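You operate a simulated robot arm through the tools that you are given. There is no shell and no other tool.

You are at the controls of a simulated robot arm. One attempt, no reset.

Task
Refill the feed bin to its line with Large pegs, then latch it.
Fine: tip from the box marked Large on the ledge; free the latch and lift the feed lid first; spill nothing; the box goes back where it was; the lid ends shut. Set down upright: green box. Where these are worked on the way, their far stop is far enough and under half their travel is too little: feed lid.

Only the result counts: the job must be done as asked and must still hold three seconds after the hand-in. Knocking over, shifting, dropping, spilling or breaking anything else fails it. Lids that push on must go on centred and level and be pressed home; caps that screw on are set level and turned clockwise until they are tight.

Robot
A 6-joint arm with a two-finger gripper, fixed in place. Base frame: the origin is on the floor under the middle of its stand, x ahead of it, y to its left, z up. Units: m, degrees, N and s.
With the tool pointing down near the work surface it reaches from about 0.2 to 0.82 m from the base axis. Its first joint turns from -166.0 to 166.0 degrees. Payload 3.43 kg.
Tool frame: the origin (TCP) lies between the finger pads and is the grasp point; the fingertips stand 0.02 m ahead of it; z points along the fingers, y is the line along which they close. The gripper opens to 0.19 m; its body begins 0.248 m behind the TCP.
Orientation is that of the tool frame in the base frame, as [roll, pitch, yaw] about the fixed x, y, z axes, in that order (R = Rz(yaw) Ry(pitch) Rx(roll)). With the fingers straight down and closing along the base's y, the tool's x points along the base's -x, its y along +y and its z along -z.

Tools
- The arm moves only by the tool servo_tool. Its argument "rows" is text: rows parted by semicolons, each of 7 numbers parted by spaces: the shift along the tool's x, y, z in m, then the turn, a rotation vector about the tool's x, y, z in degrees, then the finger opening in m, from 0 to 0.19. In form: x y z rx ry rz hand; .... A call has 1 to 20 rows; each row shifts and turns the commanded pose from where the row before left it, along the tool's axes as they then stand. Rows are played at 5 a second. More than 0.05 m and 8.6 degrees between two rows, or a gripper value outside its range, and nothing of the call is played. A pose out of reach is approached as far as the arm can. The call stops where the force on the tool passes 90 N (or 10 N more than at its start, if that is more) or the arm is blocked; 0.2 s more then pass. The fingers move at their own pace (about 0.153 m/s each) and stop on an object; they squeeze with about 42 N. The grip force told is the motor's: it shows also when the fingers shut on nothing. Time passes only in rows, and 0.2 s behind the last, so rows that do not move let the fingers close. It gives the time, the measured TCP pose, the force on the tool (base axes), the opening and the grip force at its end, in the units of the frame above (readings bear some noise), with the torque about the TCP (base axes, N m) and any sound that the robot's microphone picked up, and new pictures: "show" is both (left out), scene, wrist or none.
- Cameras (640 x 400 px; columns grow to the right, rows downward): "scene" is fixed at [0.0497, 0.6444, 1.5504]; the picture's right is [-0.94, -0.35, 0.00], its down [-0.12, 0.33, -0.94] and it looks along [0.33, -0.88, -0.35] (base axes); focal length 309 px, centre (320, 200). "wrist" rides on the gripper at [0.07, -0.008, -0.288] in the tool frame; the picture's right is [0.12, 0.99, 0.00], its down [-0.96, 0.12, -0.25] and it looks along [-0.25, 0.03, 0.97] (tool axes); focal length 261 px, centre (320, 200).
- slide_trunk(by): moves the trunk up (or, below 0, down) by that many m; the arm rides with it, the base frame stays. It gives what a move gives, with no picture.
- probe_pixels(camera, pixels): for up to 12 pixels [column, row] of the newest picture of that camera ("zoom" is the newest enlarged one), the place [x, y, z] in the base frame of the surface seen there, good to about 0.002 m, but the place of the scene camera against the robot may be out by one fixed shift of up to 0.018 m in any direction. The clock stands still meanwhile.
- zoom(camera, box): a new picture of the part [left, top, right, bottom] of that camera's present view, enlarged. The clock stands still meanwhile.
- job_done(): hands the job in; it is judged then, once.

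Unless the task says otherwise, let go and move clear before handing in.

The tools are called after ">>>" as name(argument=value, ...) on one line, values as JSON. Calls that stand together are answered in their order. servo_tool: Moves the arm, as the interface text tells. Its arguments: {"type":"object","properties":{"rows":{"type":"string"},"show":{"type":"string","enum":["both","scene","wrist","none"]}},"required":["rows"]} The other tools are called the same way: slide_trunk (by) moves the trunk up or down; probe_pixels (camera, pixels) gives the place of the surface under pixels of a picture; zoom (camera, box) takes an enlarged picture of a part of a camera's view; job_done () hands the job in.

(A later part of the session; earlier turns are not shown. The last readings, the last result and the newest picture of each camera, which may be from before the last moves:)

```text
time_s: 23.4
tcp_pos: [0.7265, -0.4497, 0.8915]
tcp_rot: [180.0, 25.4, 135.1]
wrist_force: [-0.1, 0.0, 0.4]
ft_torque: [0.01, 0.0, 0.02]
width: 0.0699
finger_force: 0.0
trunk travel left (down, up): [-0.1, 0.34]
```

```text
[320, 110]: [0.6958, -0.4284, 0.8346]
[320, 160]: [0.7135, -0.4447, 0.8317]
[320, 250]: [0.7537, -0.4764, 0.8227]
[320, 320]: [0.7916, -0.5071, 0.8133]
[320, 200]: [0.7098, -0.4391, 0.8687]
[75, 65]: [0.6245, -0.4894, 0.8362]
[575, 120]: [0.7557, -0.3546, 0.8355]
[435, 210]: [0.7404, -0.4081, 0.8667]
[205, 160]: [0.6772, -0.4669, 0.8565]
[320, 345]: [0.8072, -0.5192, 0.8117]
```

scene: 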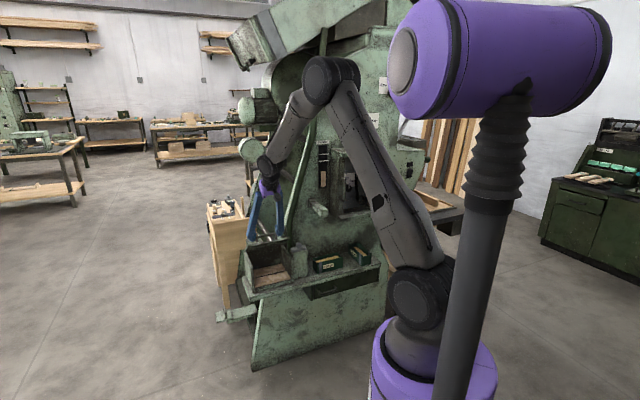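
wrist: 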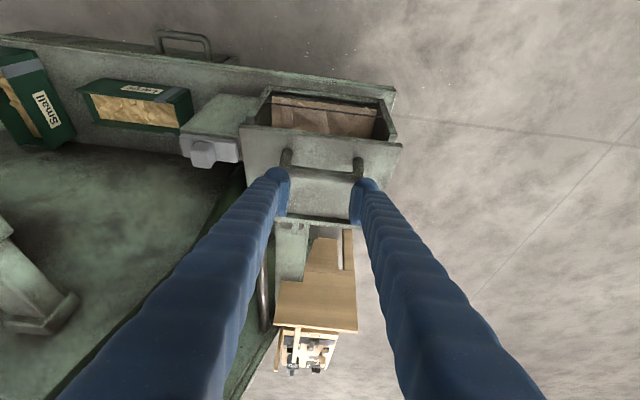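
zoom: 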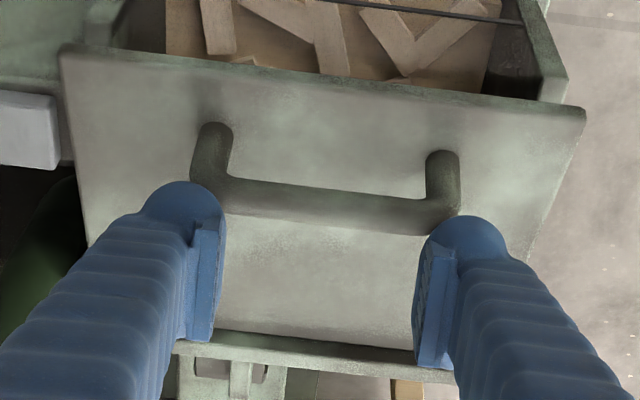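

The lid stays at about 10° by itself with nothing touching it, so the hinge holds position. I'll back off, open to 0.13 and regrip lower on the handle legs.

>>> servo_tool(rows="0 0 -0.03 0 0 0 0.07; 0.0285 -0.0005 0 0 0 0 0.13; 0 0 0 0 0 0 0.13; 0 0 0.025 0 0 0 0.13; 0 0 0.016 0 0 0 0.13; 0 0 0.01 0 0 0 0.13; 0 0 0 0 0 0 0.13", show="wrist")

>>> zoom(camera="wrist", box=[220, 110, 420, 235])

```text
time_s: 25.0
tcp_pos: [0.7148, -0.4384, 0.86]
tcp_rot: [-180.0, 25.3, 135.2]
wrist_force: [0.1, -0.5, 0.9]
ft_torque: [0.02, 0.01, -0.03]
width: 0.13
finger_force: 0.2
trunk travel left (down, up): [-0.1, 0.34]
```

wrist: 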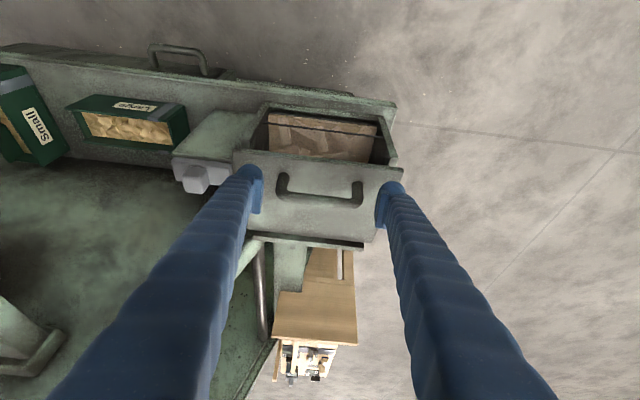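

```text
3.20 times, centred on (320, 172) of wrist
```

zoom: 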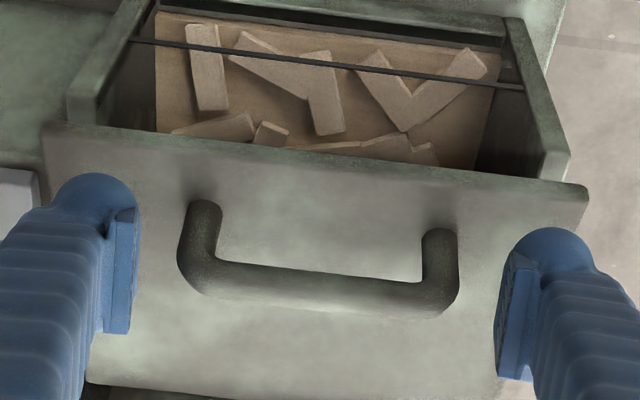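

The pads overlap the handle legs well. Before closing I'll tilt the tool to about 50° so I can turn with the lid and avoid creeping.

>>> servo_tool(rows="0 0 0 0 -6 0 0.13; 0 0 0 0 -6 0 0.13; 0 0 0 0 -6 0 0.13; 0 0 0 0 -6 0 0.13; 0 0 0 0 0 0 0.13", show="wrist")

>>> zoom(camera="wrist", box=[220, 110, 420, 235])

```text
time_s: 25.9
tcp_pos: [0.6596, -0.4417, 0.8459]
tcp_rot: [-176.2, 31.8, 128.8]
wrist_force: [29.6, 58.9, 29.3]
ft_torque: [1.53, -1.89, 3.99]
width: 0.1704
finger_force: 35.6
out of reach, approached as far as the arm can: row 1, 2, 3
trunk travel left (down, up): [-0.1, 0.34]
stopped in row 4: the force on the tool passed its limit at 103 N (the readings are from after the stop); the commanded pose is now the measured one
```

wrist: 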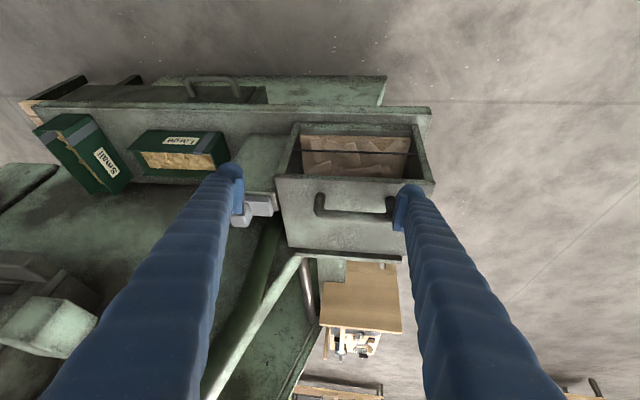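

```text
3.20 times, centred on (320, 172) of wrist
```

zoom: 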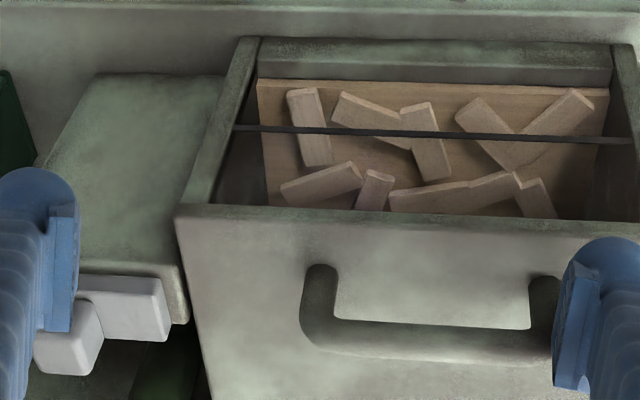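

The extra tilt was out of the arm's reach and the tool was dragged ~0.04 m sideways so the right finger leans on the handle. I'll move back along tool +y to unload, with no further tilt.

>>> servo_tool(rows="0 0.012 0 0 0 0 0.13; 0 0.012 0 0 0 0 0.13; 0 0.012 0 0 0 0 0.13; 0 0 0 0 0 0 0.13", show="both")

```text
time_s: 26.9
tcp_pos: [0.6829, -0.4313, 0.8388]
tcp_rot: [-175.7, 31.7, 128.0]
wrist_force: [18.9, 8.5, 5.3]
ft_torque: [0.15, -0.36, -0.11]
width: 0.1418
finger_force: 10.1
trunk travel left (down, up): [-0.1, 0.34]
```

scene: 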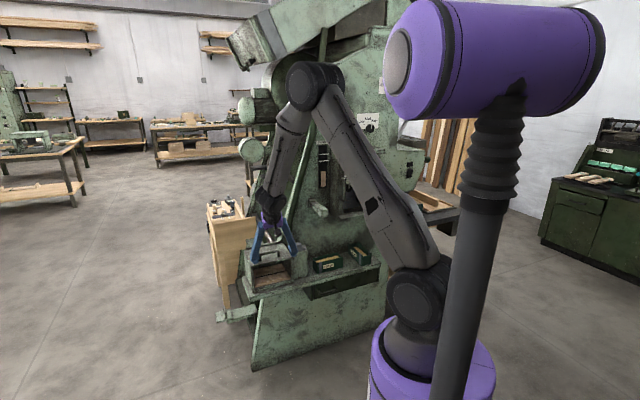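
wrist: 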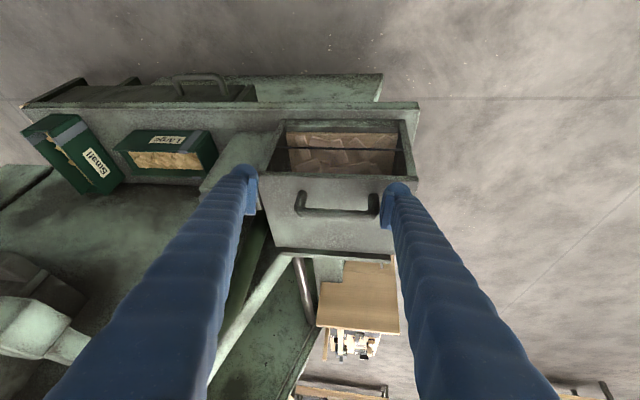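

The right finger still leans lightly on the handle; the forearm is nearly in line with the tool, so tilts much past 25° are not available here. I'll back off along the fingers and restore the earlier orientation.

>>> servo_tool(rows="0 0.004 -0.02 0 0 0 0.14; 0 0 -0.03 0 0 0 0.14; 0 0 -0.03 0 0 0 0.14; 0 0 0 -3.8 3.2 -3.1 0.14; 0 0 0 -3.8 3.2 -3.1 0.14; 0 0 0 0 0 0 0.14", show="wrist")

>>> zoom(camera="wrist", box=[200, 90, 440, 240])

```text
time_s: 28.3
tcp_pos: [0.6627, -0.3906, 0.9094]
tcp_rot: [179.7, 25.2, 134.8]
wrist_force: [-0.6, -1.1, 0.8]
ft_torque: [0.14, -0.03, 0.07]
width: 0.14
finger_force: 0.1
trunk travel left (down, up): [-0.1, 0.34]
```

wrist: 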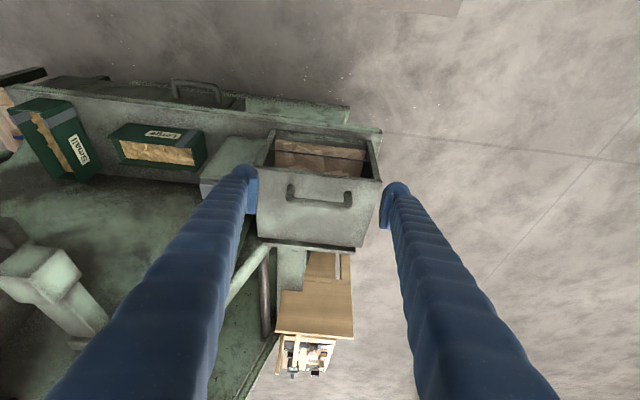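

```text
2.67 times, centred on (320, 165) of wrist
```

zoom: 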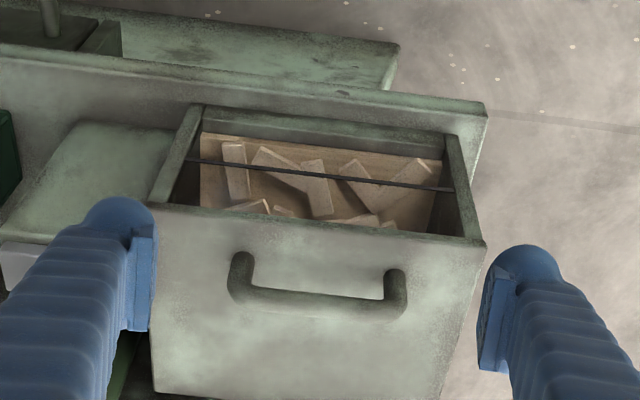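

Orientation is restored. I'll probe the lid angle and handle again.

>>> probe_pixels(camera="zoom", pixels=[[320, 245], [320, 340], [320, 305], [240, 262], [398, 280], [235, 290], [405, 305], [480, 245], [160, 215], [330, 370]])

```text
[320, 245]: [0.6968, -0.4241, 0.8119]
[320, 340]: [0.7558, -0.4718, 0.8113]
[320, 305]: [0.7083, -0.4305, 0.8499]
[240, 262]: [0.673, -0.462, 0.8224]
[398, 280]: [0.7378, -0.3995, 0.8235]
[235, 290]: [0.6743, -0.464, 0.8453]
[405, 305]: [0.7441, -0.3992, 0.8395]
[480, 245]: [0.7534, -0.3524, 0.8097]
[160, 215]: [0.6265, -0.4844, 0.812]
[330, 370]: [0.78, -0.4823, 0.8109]
```

The lid is closed again (z≈0.811), with the handle centred at u≈0.195. I'll regrip with the pads lower on the legs.

>>> servo_tool(rows="-0.0137 0.0013 0 0 0 0 0.13; -0.0137 0.0013 0 0 0 0 0.13; 0 0 0.03 0 0 0 0.13; 0 0 0.03 0 0 0 0.13; 0 0 0.02 0 0 0 0.13; 0 0 0.0113 0 0 0 0.13; 0 0 0 0 0 0 0.13", show="none")

```text
time_s: 29.9
tcp_pos: [0.7101, -0.4343, 0.8376]
tcp_rot: [179.7, 25.1, 134.8]
wrist_force: [-0.4, -0.2, 0.0]
ft_torque: [0.03, 0.04, 0.01]
width: 0.1299
finger_force: 0.0
trunk travel left (down, up): [-0.1, 0.34]
```

>>> servo_tool(rows="0 0 0 0 0 0 0.08; 0 0 0 0 0 0 0.08; 0 0 0 0 0 0 0.08", show="wrist")

```text
time_s: 30.7
tcp_pos: [0.7102, -0.4344, 0.8373]
tcp_rot: [179.8, 25.0, 134.9]
wrist_force: [-1.9, -5.0, -2.4]
ft_torque: [-0.46, 0.43, 0.24]
width: 0.1013
finger_force: 44.9
trunk travel left (down, up): [-0.1, 0.34]
```

wrist: 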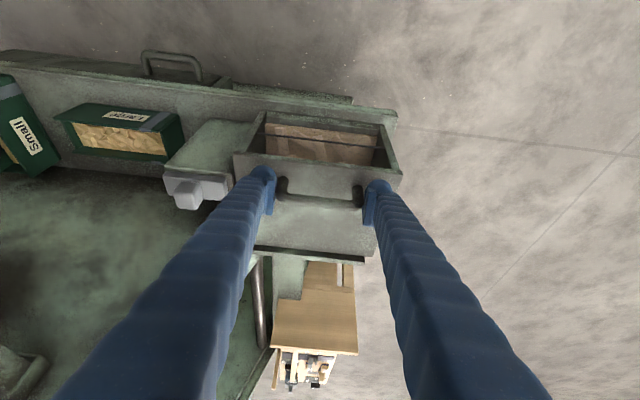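

The grip is centred with little force. I'll raise the lid along the corrected arc to 30°.

>>> servo_tool(rows="-0.0075 0 -0.0084 0 0 0 0.08; -0.0076 0 -0.0084 0 0 0 0.08; -0.0089 0 -0.007 0 0 0 0.08; -0.0089 0 -0.0069 0 0 0 0.08; -0.01 0 -0.0054 0 0 0 0.08; -0.0099 0 -0.0053 0 0 0 0.08; 0 0 0 0 0 0 0.08", show="wrist")

>>> zoom(camera="wrist", box=[220, 110, 420, 235])

```text
time_s: 32.3
tcp_pos: [0.7317, -0.4559, 0.8981]
tcp_rot: [179.7, 25.2, 134.9]
wrist_force: [-1.0, 10.7, -5.2]
ft_torque: [0.68, 0.93, -0.08]
width: 0.1013
finger_force: 45.0
trunk travel left (down, up): [-0.1, 0.34]
```

wrist: 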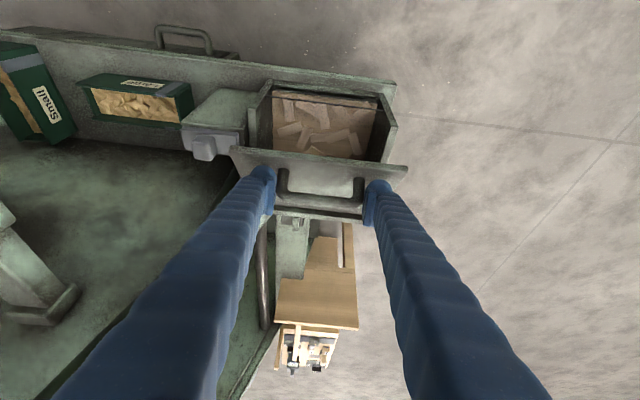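

```text
3.20 times, centred on (320, 172) of wrist
```

zoom: 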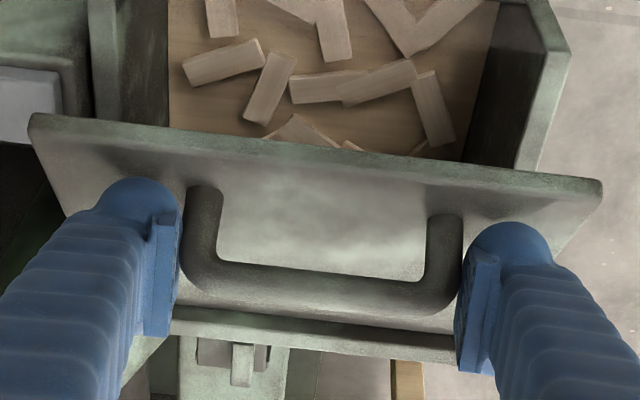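

The grip holds firm at 0.1013 with small forces. I'll continue along the arc to 50°.

>>> servo_tool(rows="-0.0107 0 -0.0034 0 0 0 0.08; -0.0106 0 -0.0034 0 0 0 0.08; -0.0112 0 -0.0016 0 0 0 0.08; -0.0111 0 -0.0015 0 0 0 0.08; 0 0 0 0 0 0 0.08", show="none")

```text
time_s: 33.5
tcp_pos: [0.7557, -0.479, 0.9265]
tcp_rot: [179.7, 25.2, 134.9]
wrist_force: [-1.9, 18.1, 6.5]
ft_torque: [1.01, 0.94, -0.36]
width: 0.1009
finger_force: 45.3
trunk travel left (down, up): [-0.1, 0.34]
```

Still a firm grip with modest force. I'll continue to 70°.

>>> servo_tool(rows="-0.0112 0 -0.0006 0 0 0 0.08; -0.0112 0 0.0003 0 0 0 0.08; -0.011 0 0.0024 0 0 0 0.08; -0.0111 0 0.0024 0 0 0 0.08; 0 0 0 0 0 0 0.08", show="both")

>>> zoom(camera="wrist", box=[220, 110, 420, 235])

```text
time_s: 34.7
tcp_pos: [0.7861, -0.51, 0.9417]
tcp_rot: [179.8, 25.3, 134.9]
wrist_force: [-3.8, 10.6, 11.4]
ft_torque: [0.68, 0.77, -0.03]
width: 0.1009
finger_force: 45.3
trunk travel left (down, up): [-0.1, 0.34]
```

scene: 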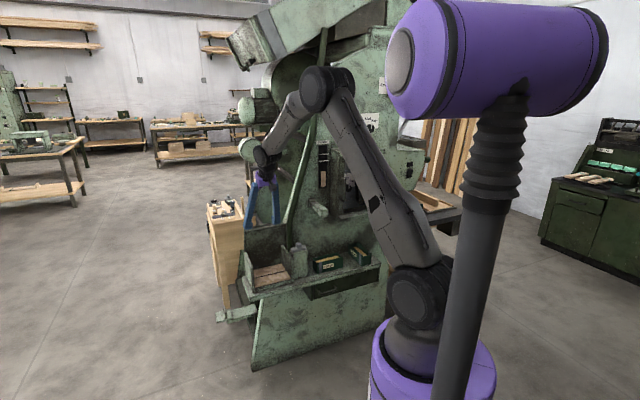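
wrist: 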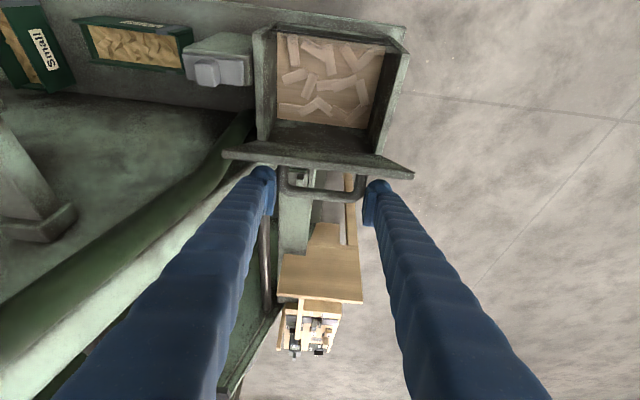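

```text
3.20 times, centred on (320, 172) of wrist
```

zoom: 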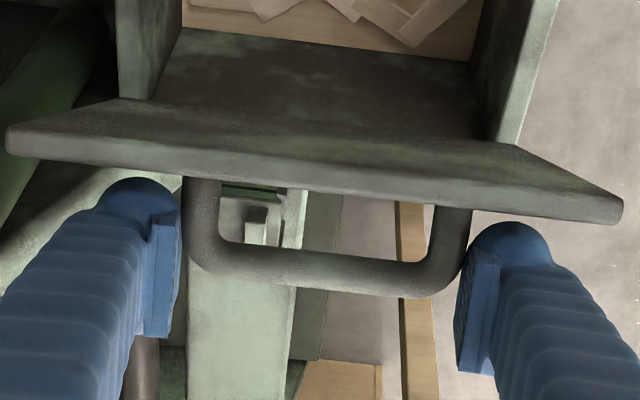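

The lid is at about 70° and still gripped well. I'll carry on to about 87°.

>>> servo_tool(rows="-0.0104 0 0.0042 0 0 0 0.08; -0.0105 0 0.0043 0 0 0 0.08; -0.0096 0 0.006 0 0 0 0.08; -0.0042 0 0.0026 0 0 0 0.08; 0 0 0 0 0 0 0.08", show="both")

>>> zoom(camera="wrist", box=[220, 110, 420, 235])

```text
time_s: 35.9
tcp_pos: [0.8136, -0.5361, 0.9399]
tcp_rot: [179.7, 25.2, 134.9]
wrist_force: [2.7, 9.8, 15.3]
ft_torque: [0.97, 0.58, -0.14]
width: 0.1012
finger_force: 44.9
trunk travel left (down, up): [-0.1, 0.34]
```

scene: 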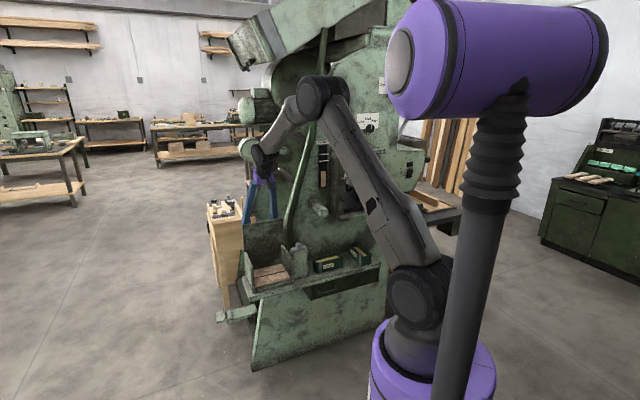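
wrist: 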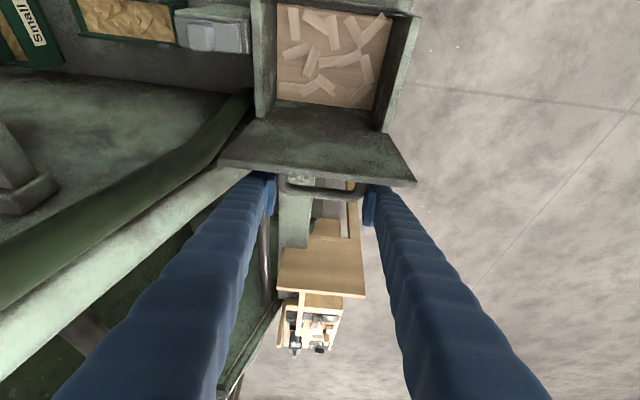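

```text
3.20 times, centred on (320, 172) of wrist
```

zoom: 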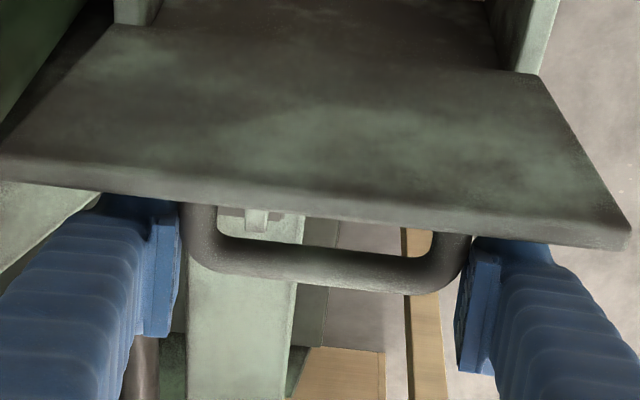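

The lid stands at roughly 86°, which is ample. I'll open the fingers, then raise straight up over the lid edge and check it stays.

>>> servo_tool(rows="0 0 0 0 0 0 0.125; 0 0 0 0 0 0 0.125; -0.0064 0 -0.0136 0 0 0 0.125; -0.0128 0 -0.0271 0 0 0 0.125; -0.0128 0 -0.0271 0 0 0 0.125; 0 0 -0.03 0 0 0 0.125; 0 0 -0.03 0 0 0 0.125", show="both")

```text
time_s: 37.5
tcp_pos: [0.7942, -0.5202, 1.0687]
tcp_rot: [179.7, 25.1, 134.9]
wrist_force: [-0.8, -0.3, -0.4]
ft_torque: [0.02, 0.03, -0.01]
width: 0.1249
finger_force: 0.1
trunk travel left (down, up): [-0.1, 0.34]
```

scene: 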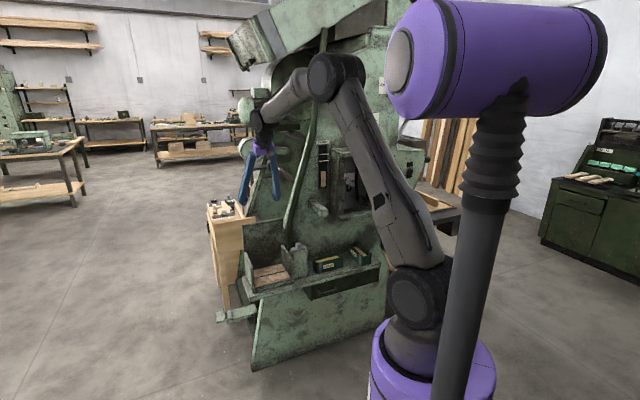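
wrist: 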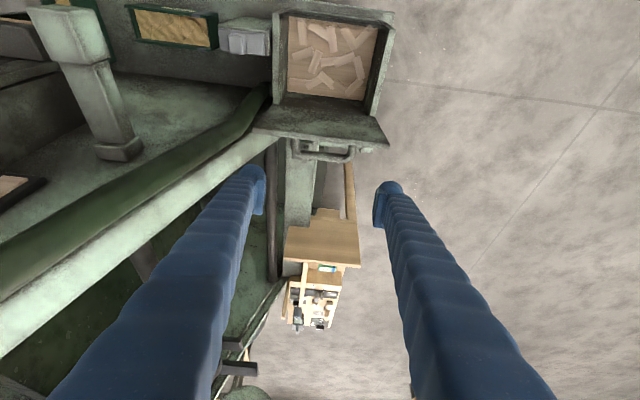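

The lid stays upright on its own. I'll zoom on the open bin to measure the opening, the peg surface, and the lid.

>>> zoom(camera="wrist", box=[210, 0, 410, 165])

>>> zoom(camera="scene", box=[225, 215, 325, 300])

```text
2.42 times, centred on (310, 82) of wrist
```

zoom: 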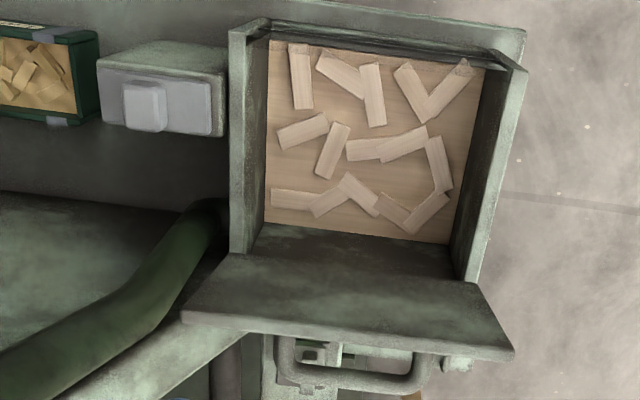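

```text
4.71 times, centred on (275, 258) of scene
```

zoom: 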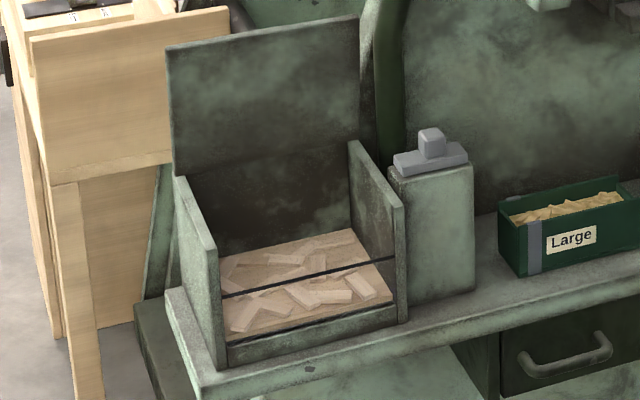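

I'll probe the bin walls, the surface and the lid.

>>> probe_pixels(camera="zoom", pixels=[[383, 200], [402, 215], [350, 150], [180, 185], [215, 250], [270, 170], [300, 100], [310, 258], [310, 285], [285, 340], [228, 350], [400, 300]])

>>> probe_pixels(camera="wrist", pixels=[[277, 15], [290, 20], [388, 25], [382, 35], [275, 90], [375, 105], [330, 50], [320, 90], [330, 18], [330, 12], [320, 115], [320, 135]])

```text
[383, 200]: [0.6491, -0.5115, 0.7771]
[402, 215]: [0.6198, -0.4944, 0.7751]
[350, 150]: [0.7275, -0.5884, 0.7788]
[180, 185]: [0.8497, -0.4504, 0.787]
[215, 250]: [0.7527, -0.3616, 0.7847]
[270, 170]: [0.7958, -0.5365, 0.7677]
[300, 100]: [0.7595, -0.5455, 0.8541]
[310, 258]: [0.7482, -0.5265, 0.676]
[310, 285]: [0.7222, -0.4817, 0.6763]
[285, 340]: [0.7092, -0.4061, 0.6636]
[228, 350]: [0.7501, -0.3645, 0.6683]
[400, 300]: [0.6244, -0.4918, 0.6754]
```

```text
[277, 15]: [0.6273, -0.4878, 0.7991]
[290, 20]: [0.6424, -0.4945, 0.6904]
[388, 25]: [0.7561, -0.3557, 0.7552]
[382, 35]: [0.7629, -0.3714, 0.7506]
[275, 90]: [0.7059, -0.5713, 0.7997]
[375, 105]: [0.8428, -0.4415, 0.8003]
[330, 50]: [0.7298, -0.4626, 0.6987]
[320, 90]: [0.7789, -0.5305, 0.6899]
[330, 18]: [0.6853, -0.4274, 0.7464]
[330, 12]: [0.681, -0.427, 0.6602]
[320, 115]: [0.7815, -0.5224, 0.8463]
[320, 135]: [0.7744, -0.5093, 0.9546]
```

The bin's wall tops are at z≈0.80, peg surface at 0.69, fill line at 0.746, and the lid leans at about 82°. Before fetching the box, I'll back out and rehearse the pouring rotation in free space to see what the wrist can do.

>>> servo_tool(rows="0.0435 -0.01 -0.0132 0 0 0 0.125; 0.0435 -0.01 -0.0132 0 0 0 0.125; 0.0435 -0.01 -0.0132 0 0 0 0.125; 0.0435 -0.01 -0.0132 0 0 0 0.125; 0.0435 -0.01 -0.0132 0 0 0 0.125; 0.0435 -0.01 -0.0132 0 0 0 0.125; 0 0 0 0 0 0 0.125", show="none")

>>> servo_tool(rows="0 0 0 -7.25 0 3.38 0.125; 0 0 0 -7.25 0 3.38 0.125; 0 0 0 -7.25 0 3.38 0.125; 0 0 0 -7.25 0 3.38 0.125; 0 0 0 -7.25 0 3.38 0.125; 0 0 0 -7.25 0 3.38 0.125; 0 0 0 0 0 0 0.125", show="both")

```text
time_s: 39.1
tcp_pos: [0.5606, -0.3694, 1.0309]
tcp_rot: [179.8, 25.2, 134.9]
wrist_force: [-0.8, -0.4, 0.2]
ft_torque: [-0.07, -0.03, 0.01]
width: 0.1247
finger_force: 0.1
trunk travel left (down, up): [-0.1, 0.34]
```

```text
time_s: 40.7
tcp_pos: [0.5607, -0.3715, 1.0296]
tcp_rot: [128.8, 16.3, 115.8]
wrist_force: [-0.7, -0.9, 0.4]
ft_torque: [0.12, -0.1, 0.1]
width: 0.1247
finger_force: 0.1
trunk travel left (down, up): [-0.1, 0.34]
```

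scene: 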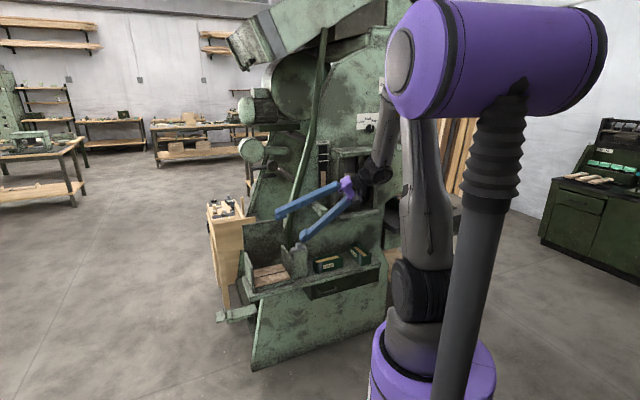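
wrist: 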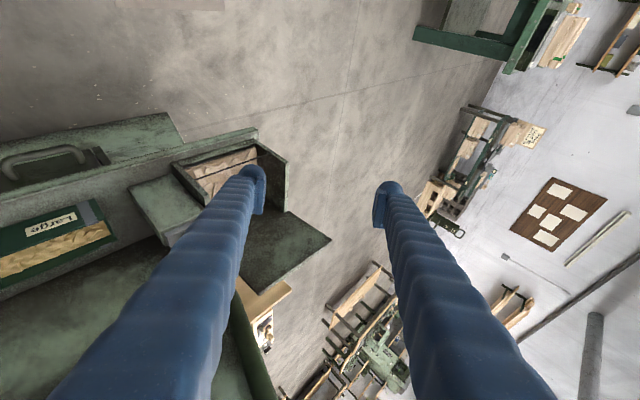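

The 48° roll worked without a reach limit. I'll continue to 96° to confirm the full pour is possible.

>>> servo_tool(rows="0 0 0 -7.25 0 3.38 0.125; 0 0 0 -7.25 0 3.38 0.125; 0 0 0 -7.25 0 3.38 0.125; 0 0 0 -7.25 0 3.38 0.125; 0 0 0 -7.25 0 3.38 0.125; 0 0 0 -7.25 0 3.38 0.125; 0 0 0 0 0 0 0.125", show="both")

```text
time_s: 42.3
tcp_pos: [0.5608, -0.3738, 1.029]
tcp_rot: [84.3, -2.6, 110.0]
wrist_force: [-0.6, 0.2, 0.0]
ft_torque: [0.03, -0.11, 0.1]
width: 0.1249
finger_force: 0.1
trunk travel left (down, up): [-0.1, 0.34]
```

scene: 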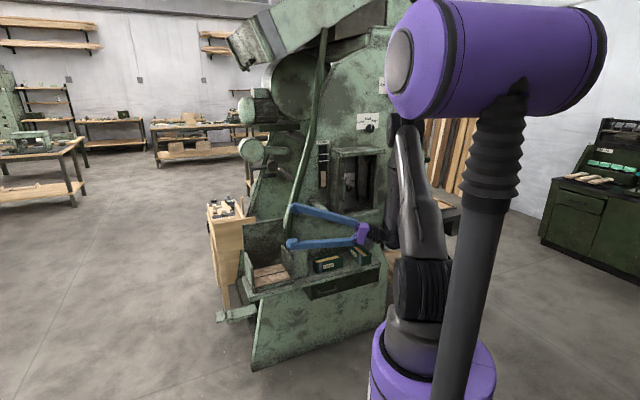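
wrist: 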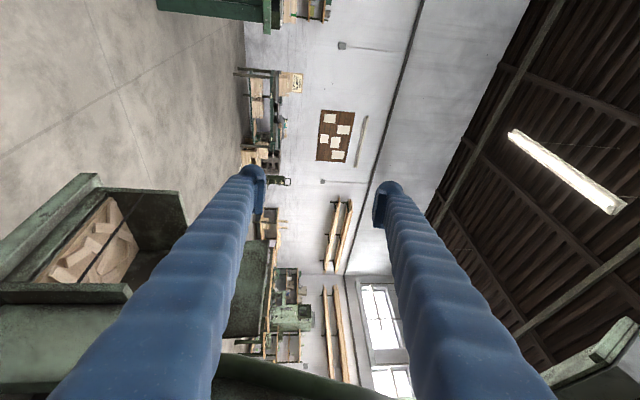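

The full 96° roll is reachable, so pouring over the box's near end works. I'll roll back to the grasp orientation.

>>> servo_tool(rows="0 0 0 7.25 0 -3.38 0.125; 0 0 0 7.25 0 -3.38 0.125; 0 0 0 7.25 0 -3.38 0.125; 0 0 0 7.25 0 -3.38 0.125; 0 0 0 7.25 0 -3.38 0.125; 0 0 0 7.25 0 -3.38 0.125; 0 0 0 7.25 0 -3.38 0.15; 0 0 0 7.25 0 -3.38 0.165; 0 0 0 7.25 0 -3.38 0.165; 0 0 0 7.25 0 -3.38 0.165; 0 0 0 7.25 0 -3.38 0.165; 0 0 0 7.25 0 -3.38 0.165; 0 0 0 0 0 0 0.165", show="none")

```text
time_s: 45.1
tcp_pos: [0.5631, -0.3696, 1.0306]
tcp_rot: [179.7, 25.2, 134.9]
wrist_force: [-0.2, -0.2, -0.3]
ft_torque: [-0.06, 0.05, -0.04]
width: 0.1647
finger_force: 0.1
trunk travel left (down, up): [-0.1, 0.34]
```

Back in grasp orientation. I'll move to a spot in front of and above the Large box.

>>> servo_tool(rows="0.0009 -0.037 0.0154 0 0 0 0.165; 0.0009 -0.037 0.0154 0 0 0 0.165; 0.0009 -0.037 0.0154 0 0 0 0.165; 0.0009 -0.037 0.0154 0 0 0 0.165; 0.0009 -0.037 0.0154 0 0 0 0.165; 0.0009 -0.037 0.0154 0 0 0 0.165; 0.0009 -0.037 0.0154 0 0 0 0.165; 0 0 0 0 0 0 0.165", show="both")

>>> zoom(camera="wrist", box=[200, 90, 440, 240])

```text
time_s: 46.9
tcp_pos: [0.4062, -0.5825, 0.9278]
tcp_rot: [179.7, 25.1, 134.9]
wrist_force: [-0.3, -1.0, 0.1]
ft_torque: [0.07, -0.01, 0.05]
width: 0.1648
finger_force: 0.1
trunk travel left (down, up): [-0.1, 0.34]
```

scene: 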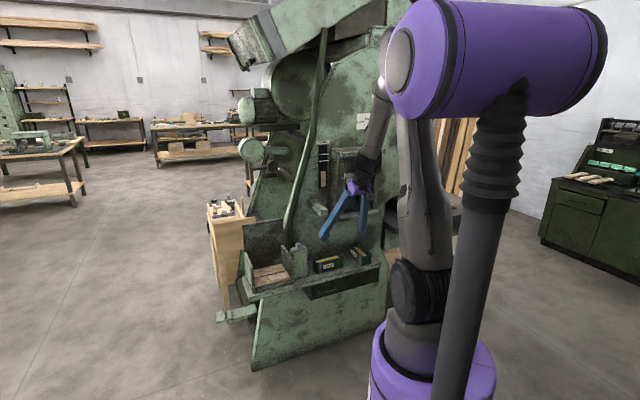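
wrist: 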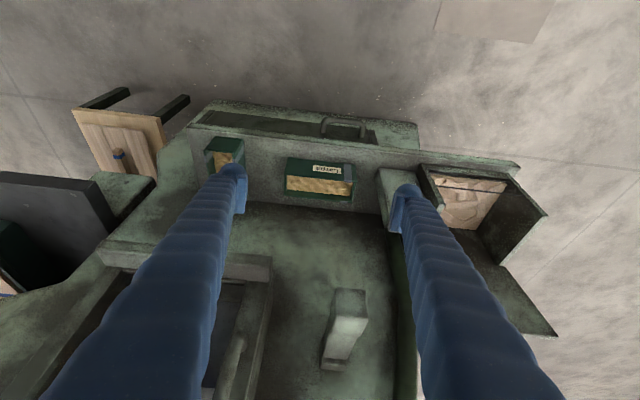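

```text
2.67 times, centred on (320, 165) of wrist
```

zoom: 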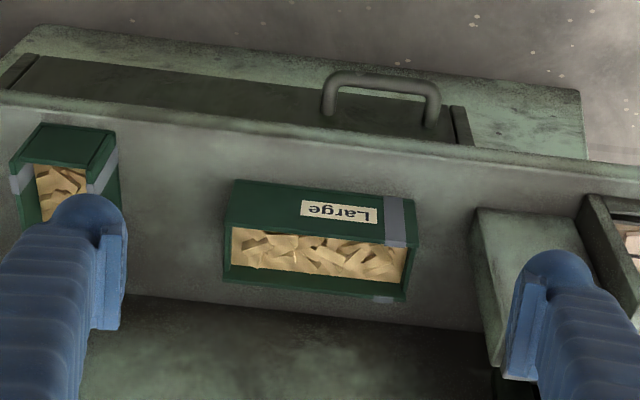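

The box is centred between the fingers. I'll probe its corners and the bar from this view.

>>> probe_pixels(camera="zoom", pixels=[[232, 227], [411, 245], [229, 276], [403, 298], [238, 185], [413, 202], [320, 255], [290, 200], [480, 215], [485, 350], [120, 140], [200, 290]])

>>> probe_pixels(camera="wrist", pixels=[[350, 295], [335, 295], [364, 300], [350, 325], [340, 360], [348, 335], [325, 355]])

```text
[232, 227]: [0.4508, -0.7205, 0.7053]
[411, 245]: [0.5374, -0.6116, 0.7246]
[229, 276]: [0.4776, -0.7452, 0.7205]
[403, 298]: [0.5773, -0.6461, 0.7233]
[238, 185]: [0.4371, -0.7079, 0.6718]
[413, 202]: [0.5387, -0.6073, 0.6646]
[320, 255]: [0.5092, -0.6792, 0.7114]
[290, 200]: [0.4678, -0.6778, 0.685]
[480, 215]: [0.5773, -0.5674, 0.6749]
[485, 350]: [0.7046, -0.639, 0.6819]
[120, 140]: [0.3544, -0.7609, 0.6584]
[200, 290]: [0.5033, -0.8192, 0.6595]
```

```text
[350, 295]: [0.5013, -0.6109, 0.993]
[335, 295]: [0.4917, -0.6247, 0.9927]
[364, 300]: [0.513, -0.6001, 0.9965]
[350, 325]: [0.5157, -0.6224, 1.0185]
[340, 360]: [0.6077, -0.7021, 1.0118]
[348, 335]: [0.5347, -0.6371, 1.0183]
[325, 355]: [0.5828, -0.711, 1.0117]
```

Box centre is at u≈-0.121, v≈-0.838, and the bar's front face at v≈-0.787 leaves room for the tilted gripper. I'll descend along the fingers around the box ends.

>>> servo_tool(rows="-0.0037 0.0006 0.036 0 0 0 0.165; -0.0037 0.0006 0.036 0 0 0 0.165; -0.0037 0.0006 0.036 0 0 0 0.165; -0.0037 0.0006 0.036 0 0 0 0.165; -0.0037 0.0006 0.036 0 0 0 0.165; -0.0037 0.0006 0.036 0 0 0 0.165; -0.002 0 0.02 0 0 0 0.165; 0 0 0 0 0 0 0.165", show="both")

>>> zoom(camera="wrist", box=[200, 90, 440, 240])

```text
time_s: 48.7
tcp_pos: [0.4976, -0.6667, 0.7252]
tcp_rot: [179.7, 25.1, 134.9]
wrist_force: [0.5, -0.4, -0.2]
ft_torque: [0.0, -0.06, -0.01]
width: 0.1651
finger_force: 0.1
trunk travel left (down, up): [-0.1, 0.34]
```

scene: 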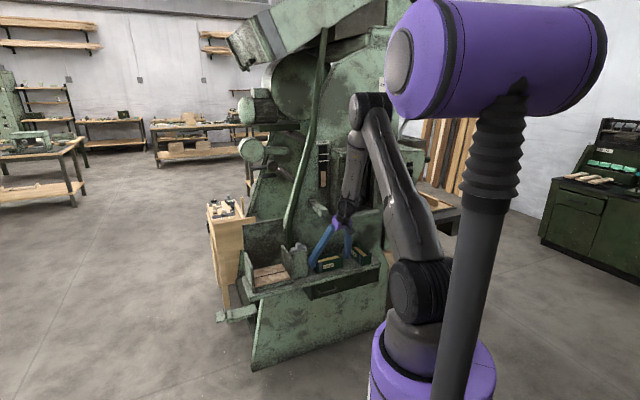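
wrist: 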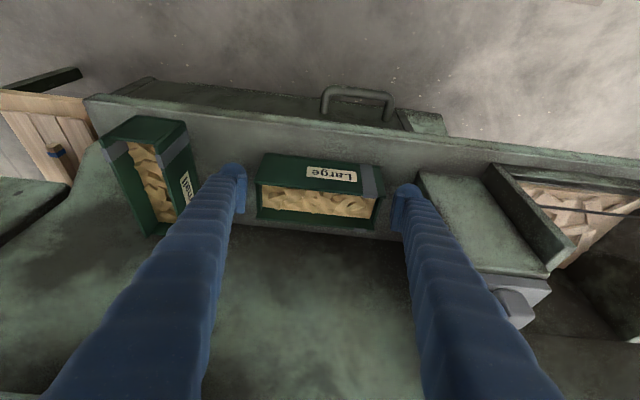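

```text
2.67 times, centred on (320, 165) of wrist
```

zoom: 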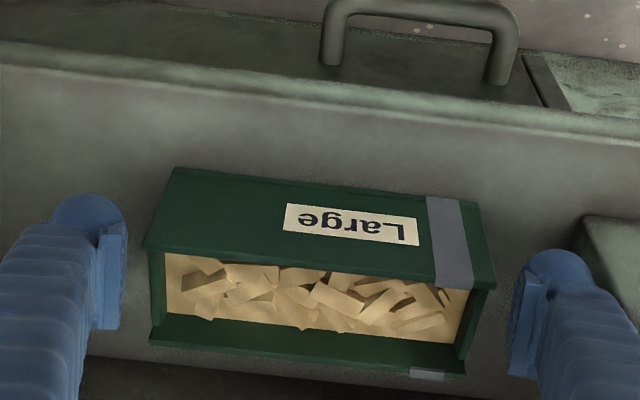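

The fingers straddle the box ends with clearance. I'll go the last 0.036 m down.

>>> servo_tool(rows="0.0003 -0.0005 0.015 0 0 0 0.165; 0.0003 -0.0005 0.013 0 0 0 0.165; 0.0002 0 0.008 0 0 0 0.165; 0 0 0 0 0 0 0.165", show="wrist")

```text
time_s: 49.7
tcp_pos: [0.5072, -0.677, 0.6917]
tcp_rot: [179.7, 25.1, 134.9]
wrist_force: [-0.6, -0.1, 0.0]
ft_torque: [0.03, -0.03, -0.02]
width: 0.1648
finger_force: 0.1
trunk travel left (down, up): [-0.1, 0.34]
```

wrist: 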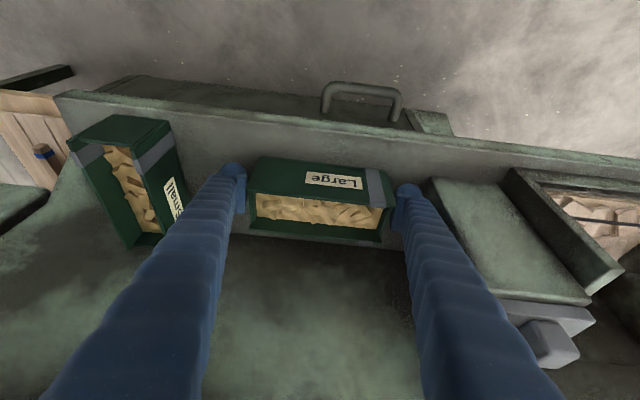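

The TCP is at the box centre. I'll close the fingers on the box ends.

>>> servo_tool(rows="0 0 0 0 0 0 0.15; 0 0 0 0 0 0 0.14; 0 0 0 0 0 0 0.12; 0 0 0 0 0 0 0.12; 0 0 0 0 0 0 0.12", show="wrist")

>>> zoom(camera="wrist", box=[200, 90, 440, 240])

```text
time_s: 50.9
tcp_pos: [0.5068, -0.6774, 0.6922]
tcp_rot: [179.6, 25.1, 134.9]
wrist_force: [0.9, -0.8, 1.0]
ft_torque: [0.05, -0.09, -0.06]
width: 0.1621
finger_force: 41.6
trunk travel left (down, up): [-0.1, 0.34]
```

wrist: 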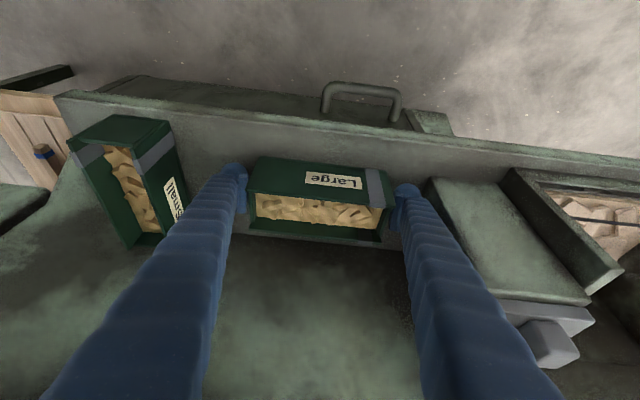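

```text
2.67 times, centred on (320, 165) of wrist
```

zoom: 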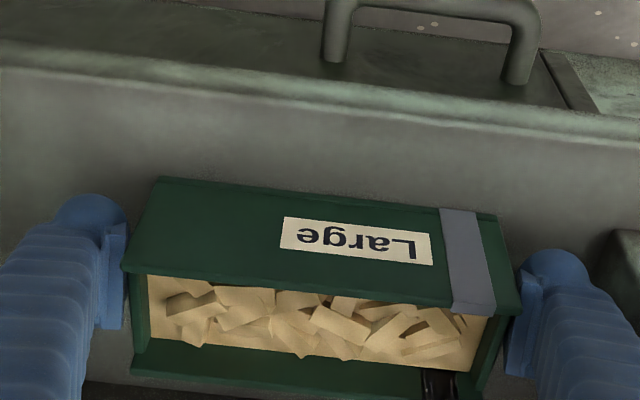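

The fingers stopped at 0.162 m although I measured the box at 0.146, so something looks odd. I'll zoom on each contact.

>>> zoom(camera="wrist", box=[210, 150, 290, 220])

>>> zoom(camera="wrist", box=[350, 160, 430, 250])

>>> zoom(camera="scene", box=[290, 200, 390, 290])

```text
5.71 times, centred on (250, 185) of wrist
```

zoom: 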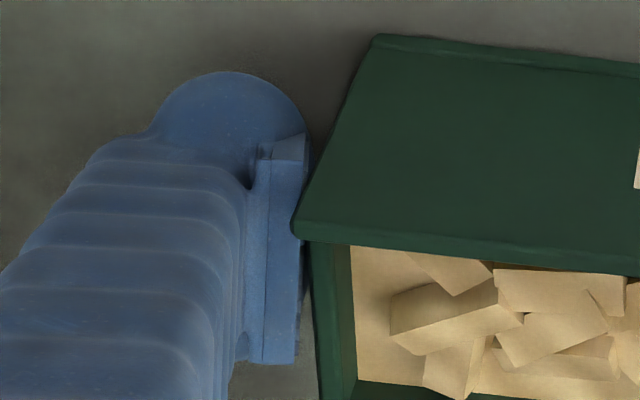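

```text
4.44 times, centred on (390, 205) of wrist
```

zoom: 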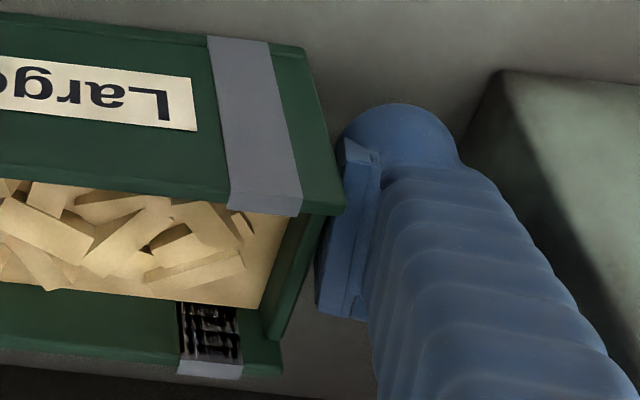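

```text
4.44 times, centred on (340, 245) of scene
```

zoom: 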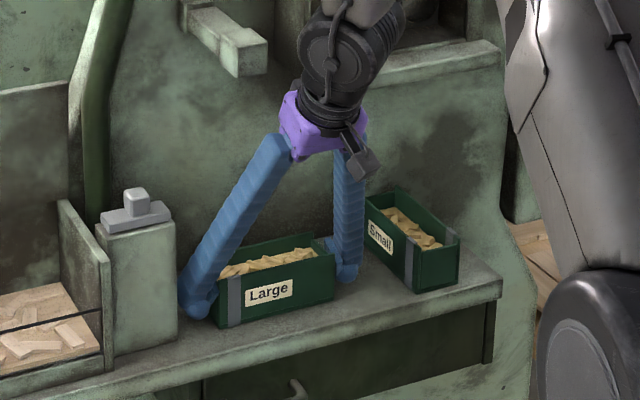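

The pads look angled (the fingers swing rather than move parallel), so they likely touch only the box's rim. I'll probe the pad faces to measure their angle before lifting anything.

>>> zoom(camera="wrist", box=[210, 150, 290, 220])

>>> probe_pixels(camera="zoom", pixels=[[295, 150], [285, 200], [283, 260], [280, 320], [278, 355], [255, 250], [225, 80], [200, 110], [297, 232], [340, 300], [320, 330], [100, 300]])

```text
5.71 times, centred on (250, 185) of wrist
```

zoom: 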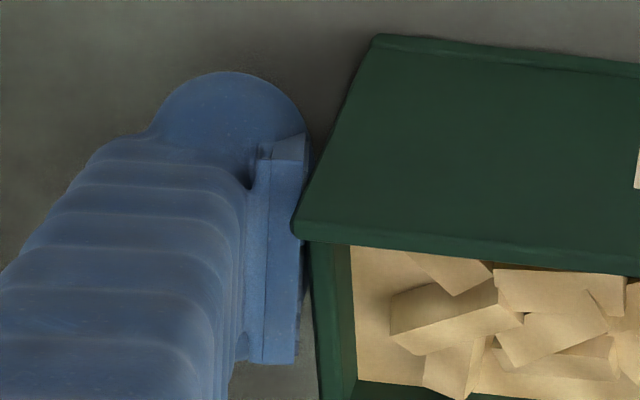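

```text
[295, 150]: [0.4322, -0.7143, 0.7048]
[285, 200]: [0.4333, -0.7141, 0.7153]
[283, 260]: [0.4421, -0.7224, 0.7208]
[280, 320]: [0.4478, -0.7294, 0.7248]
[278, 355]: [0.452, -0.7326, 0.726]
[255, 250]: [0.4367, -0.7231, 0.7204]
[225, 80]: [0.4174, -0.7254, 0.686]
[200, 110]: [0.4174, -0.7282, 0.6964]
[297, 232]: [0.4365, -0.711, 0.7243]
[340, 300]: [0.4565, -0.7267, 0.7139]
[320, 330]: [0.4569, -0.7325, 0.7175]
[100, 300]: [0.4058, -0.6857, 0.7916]
```

The pads converge slightly (about 8°), so they touch the box ends along the pad's rear edge, which sits toward the front half of the box. I'll open, shift 0.016 m inward so the contact is centred over the box's middle, and close again.

>>> servo_tool(rows="0 0 0 0 0 0 0.168; 0 0 0 0 0 0 0.168; -0.0067 0 0.0042 0 0 0 0.168; -0.0067 -0.0005 0.0042 0 0 0 0.168; 0 0 0 0 0 0 0.168; 0 0 0 0 0 0 0.12; 0 0 0 0 0 0 0.12; 0 0 0 0 0 0 0.12; 0 0 0 0 0 0 0.12", show="wrist")

>>> zoom(camera="wrist", box=[200, 110, 440, 260])

```text
time_s: 52.9
tcp_pos: [0.5191, -0.6883, 0.6897]
tcp_rot: [179.7, 25.0, 134.9]
wrist_force: [0.9, -0.1, -0.1]
ft_torque: [0.09, -0.08, 0.0]
width: 0.1616
finger_force: 41.9
trunk travel left (down, up): [-0.1, 0.34]
```

wrist: 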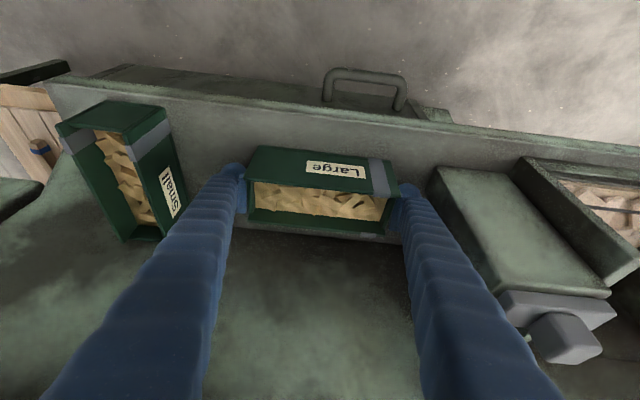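

```text
2.67 times, centred on (320, 185) of wrist
```

zoom: 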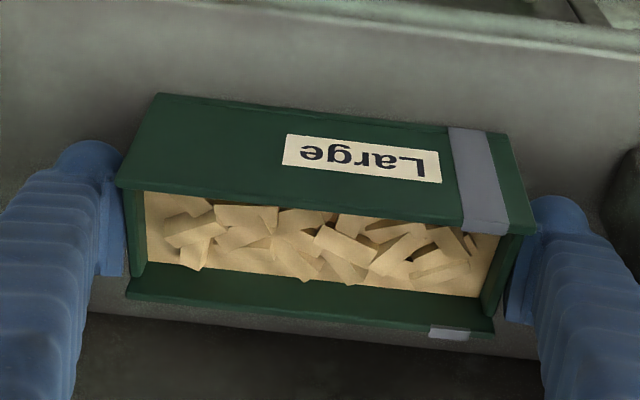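

The pads now meet the ends near mid-width. I'll lift the box just 0.015 m and check how it hangs.

>>> servo_tool(rows="-0.0021 0 -0.0045 0 0 0 0.12; -0.0021 0 -0.0045 0 0 0 0.12; -0.0021 0 -0.0045 0 0 0 0.12; 0 0 0 0 0 0 0.12", show="both")

>>> zoom(camera="wrist", box=[200, 110, 440, 260])

>>> zoom(camera="scene", box=[290, 225, 380, 285])

```text
time_s: 53.9
tcp_pos: [0.5176, -0.6874, 0.7048]
tcp_rot: [179.6, 25.1, 134.9]
wrist_force: [0.0, 0.2, -1.1]
ft_torque: [-0.03, 0.0, -0.02]
width: 0.1617
finger_force: 41.7
trunk travel left (down, up): [-0.1, 0.34]
```

scene: 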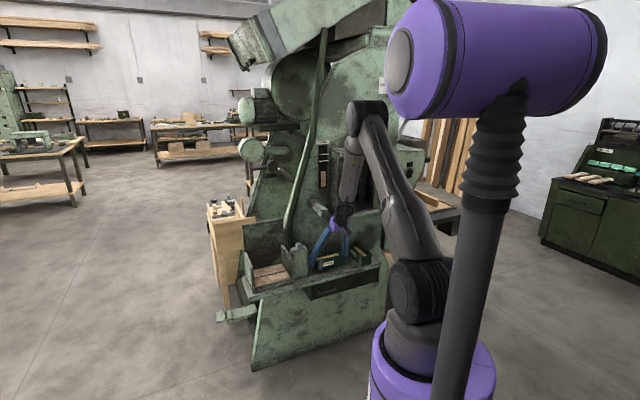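
wrist: 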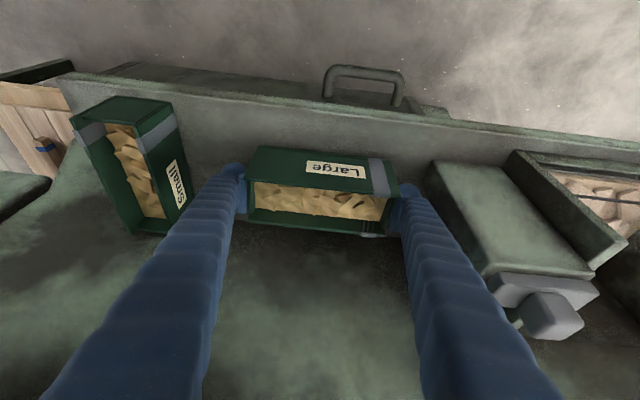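

```text
2.67 times, centred on (320, 185) of wrist
```

zoom: 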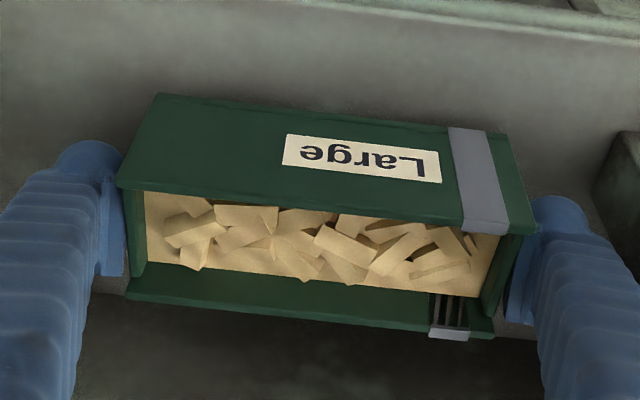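

```text
6.67 times, centred on (335, 255) of scene
```

zoom: 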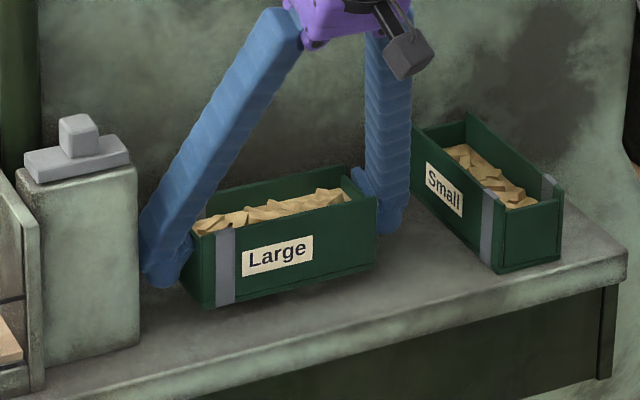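

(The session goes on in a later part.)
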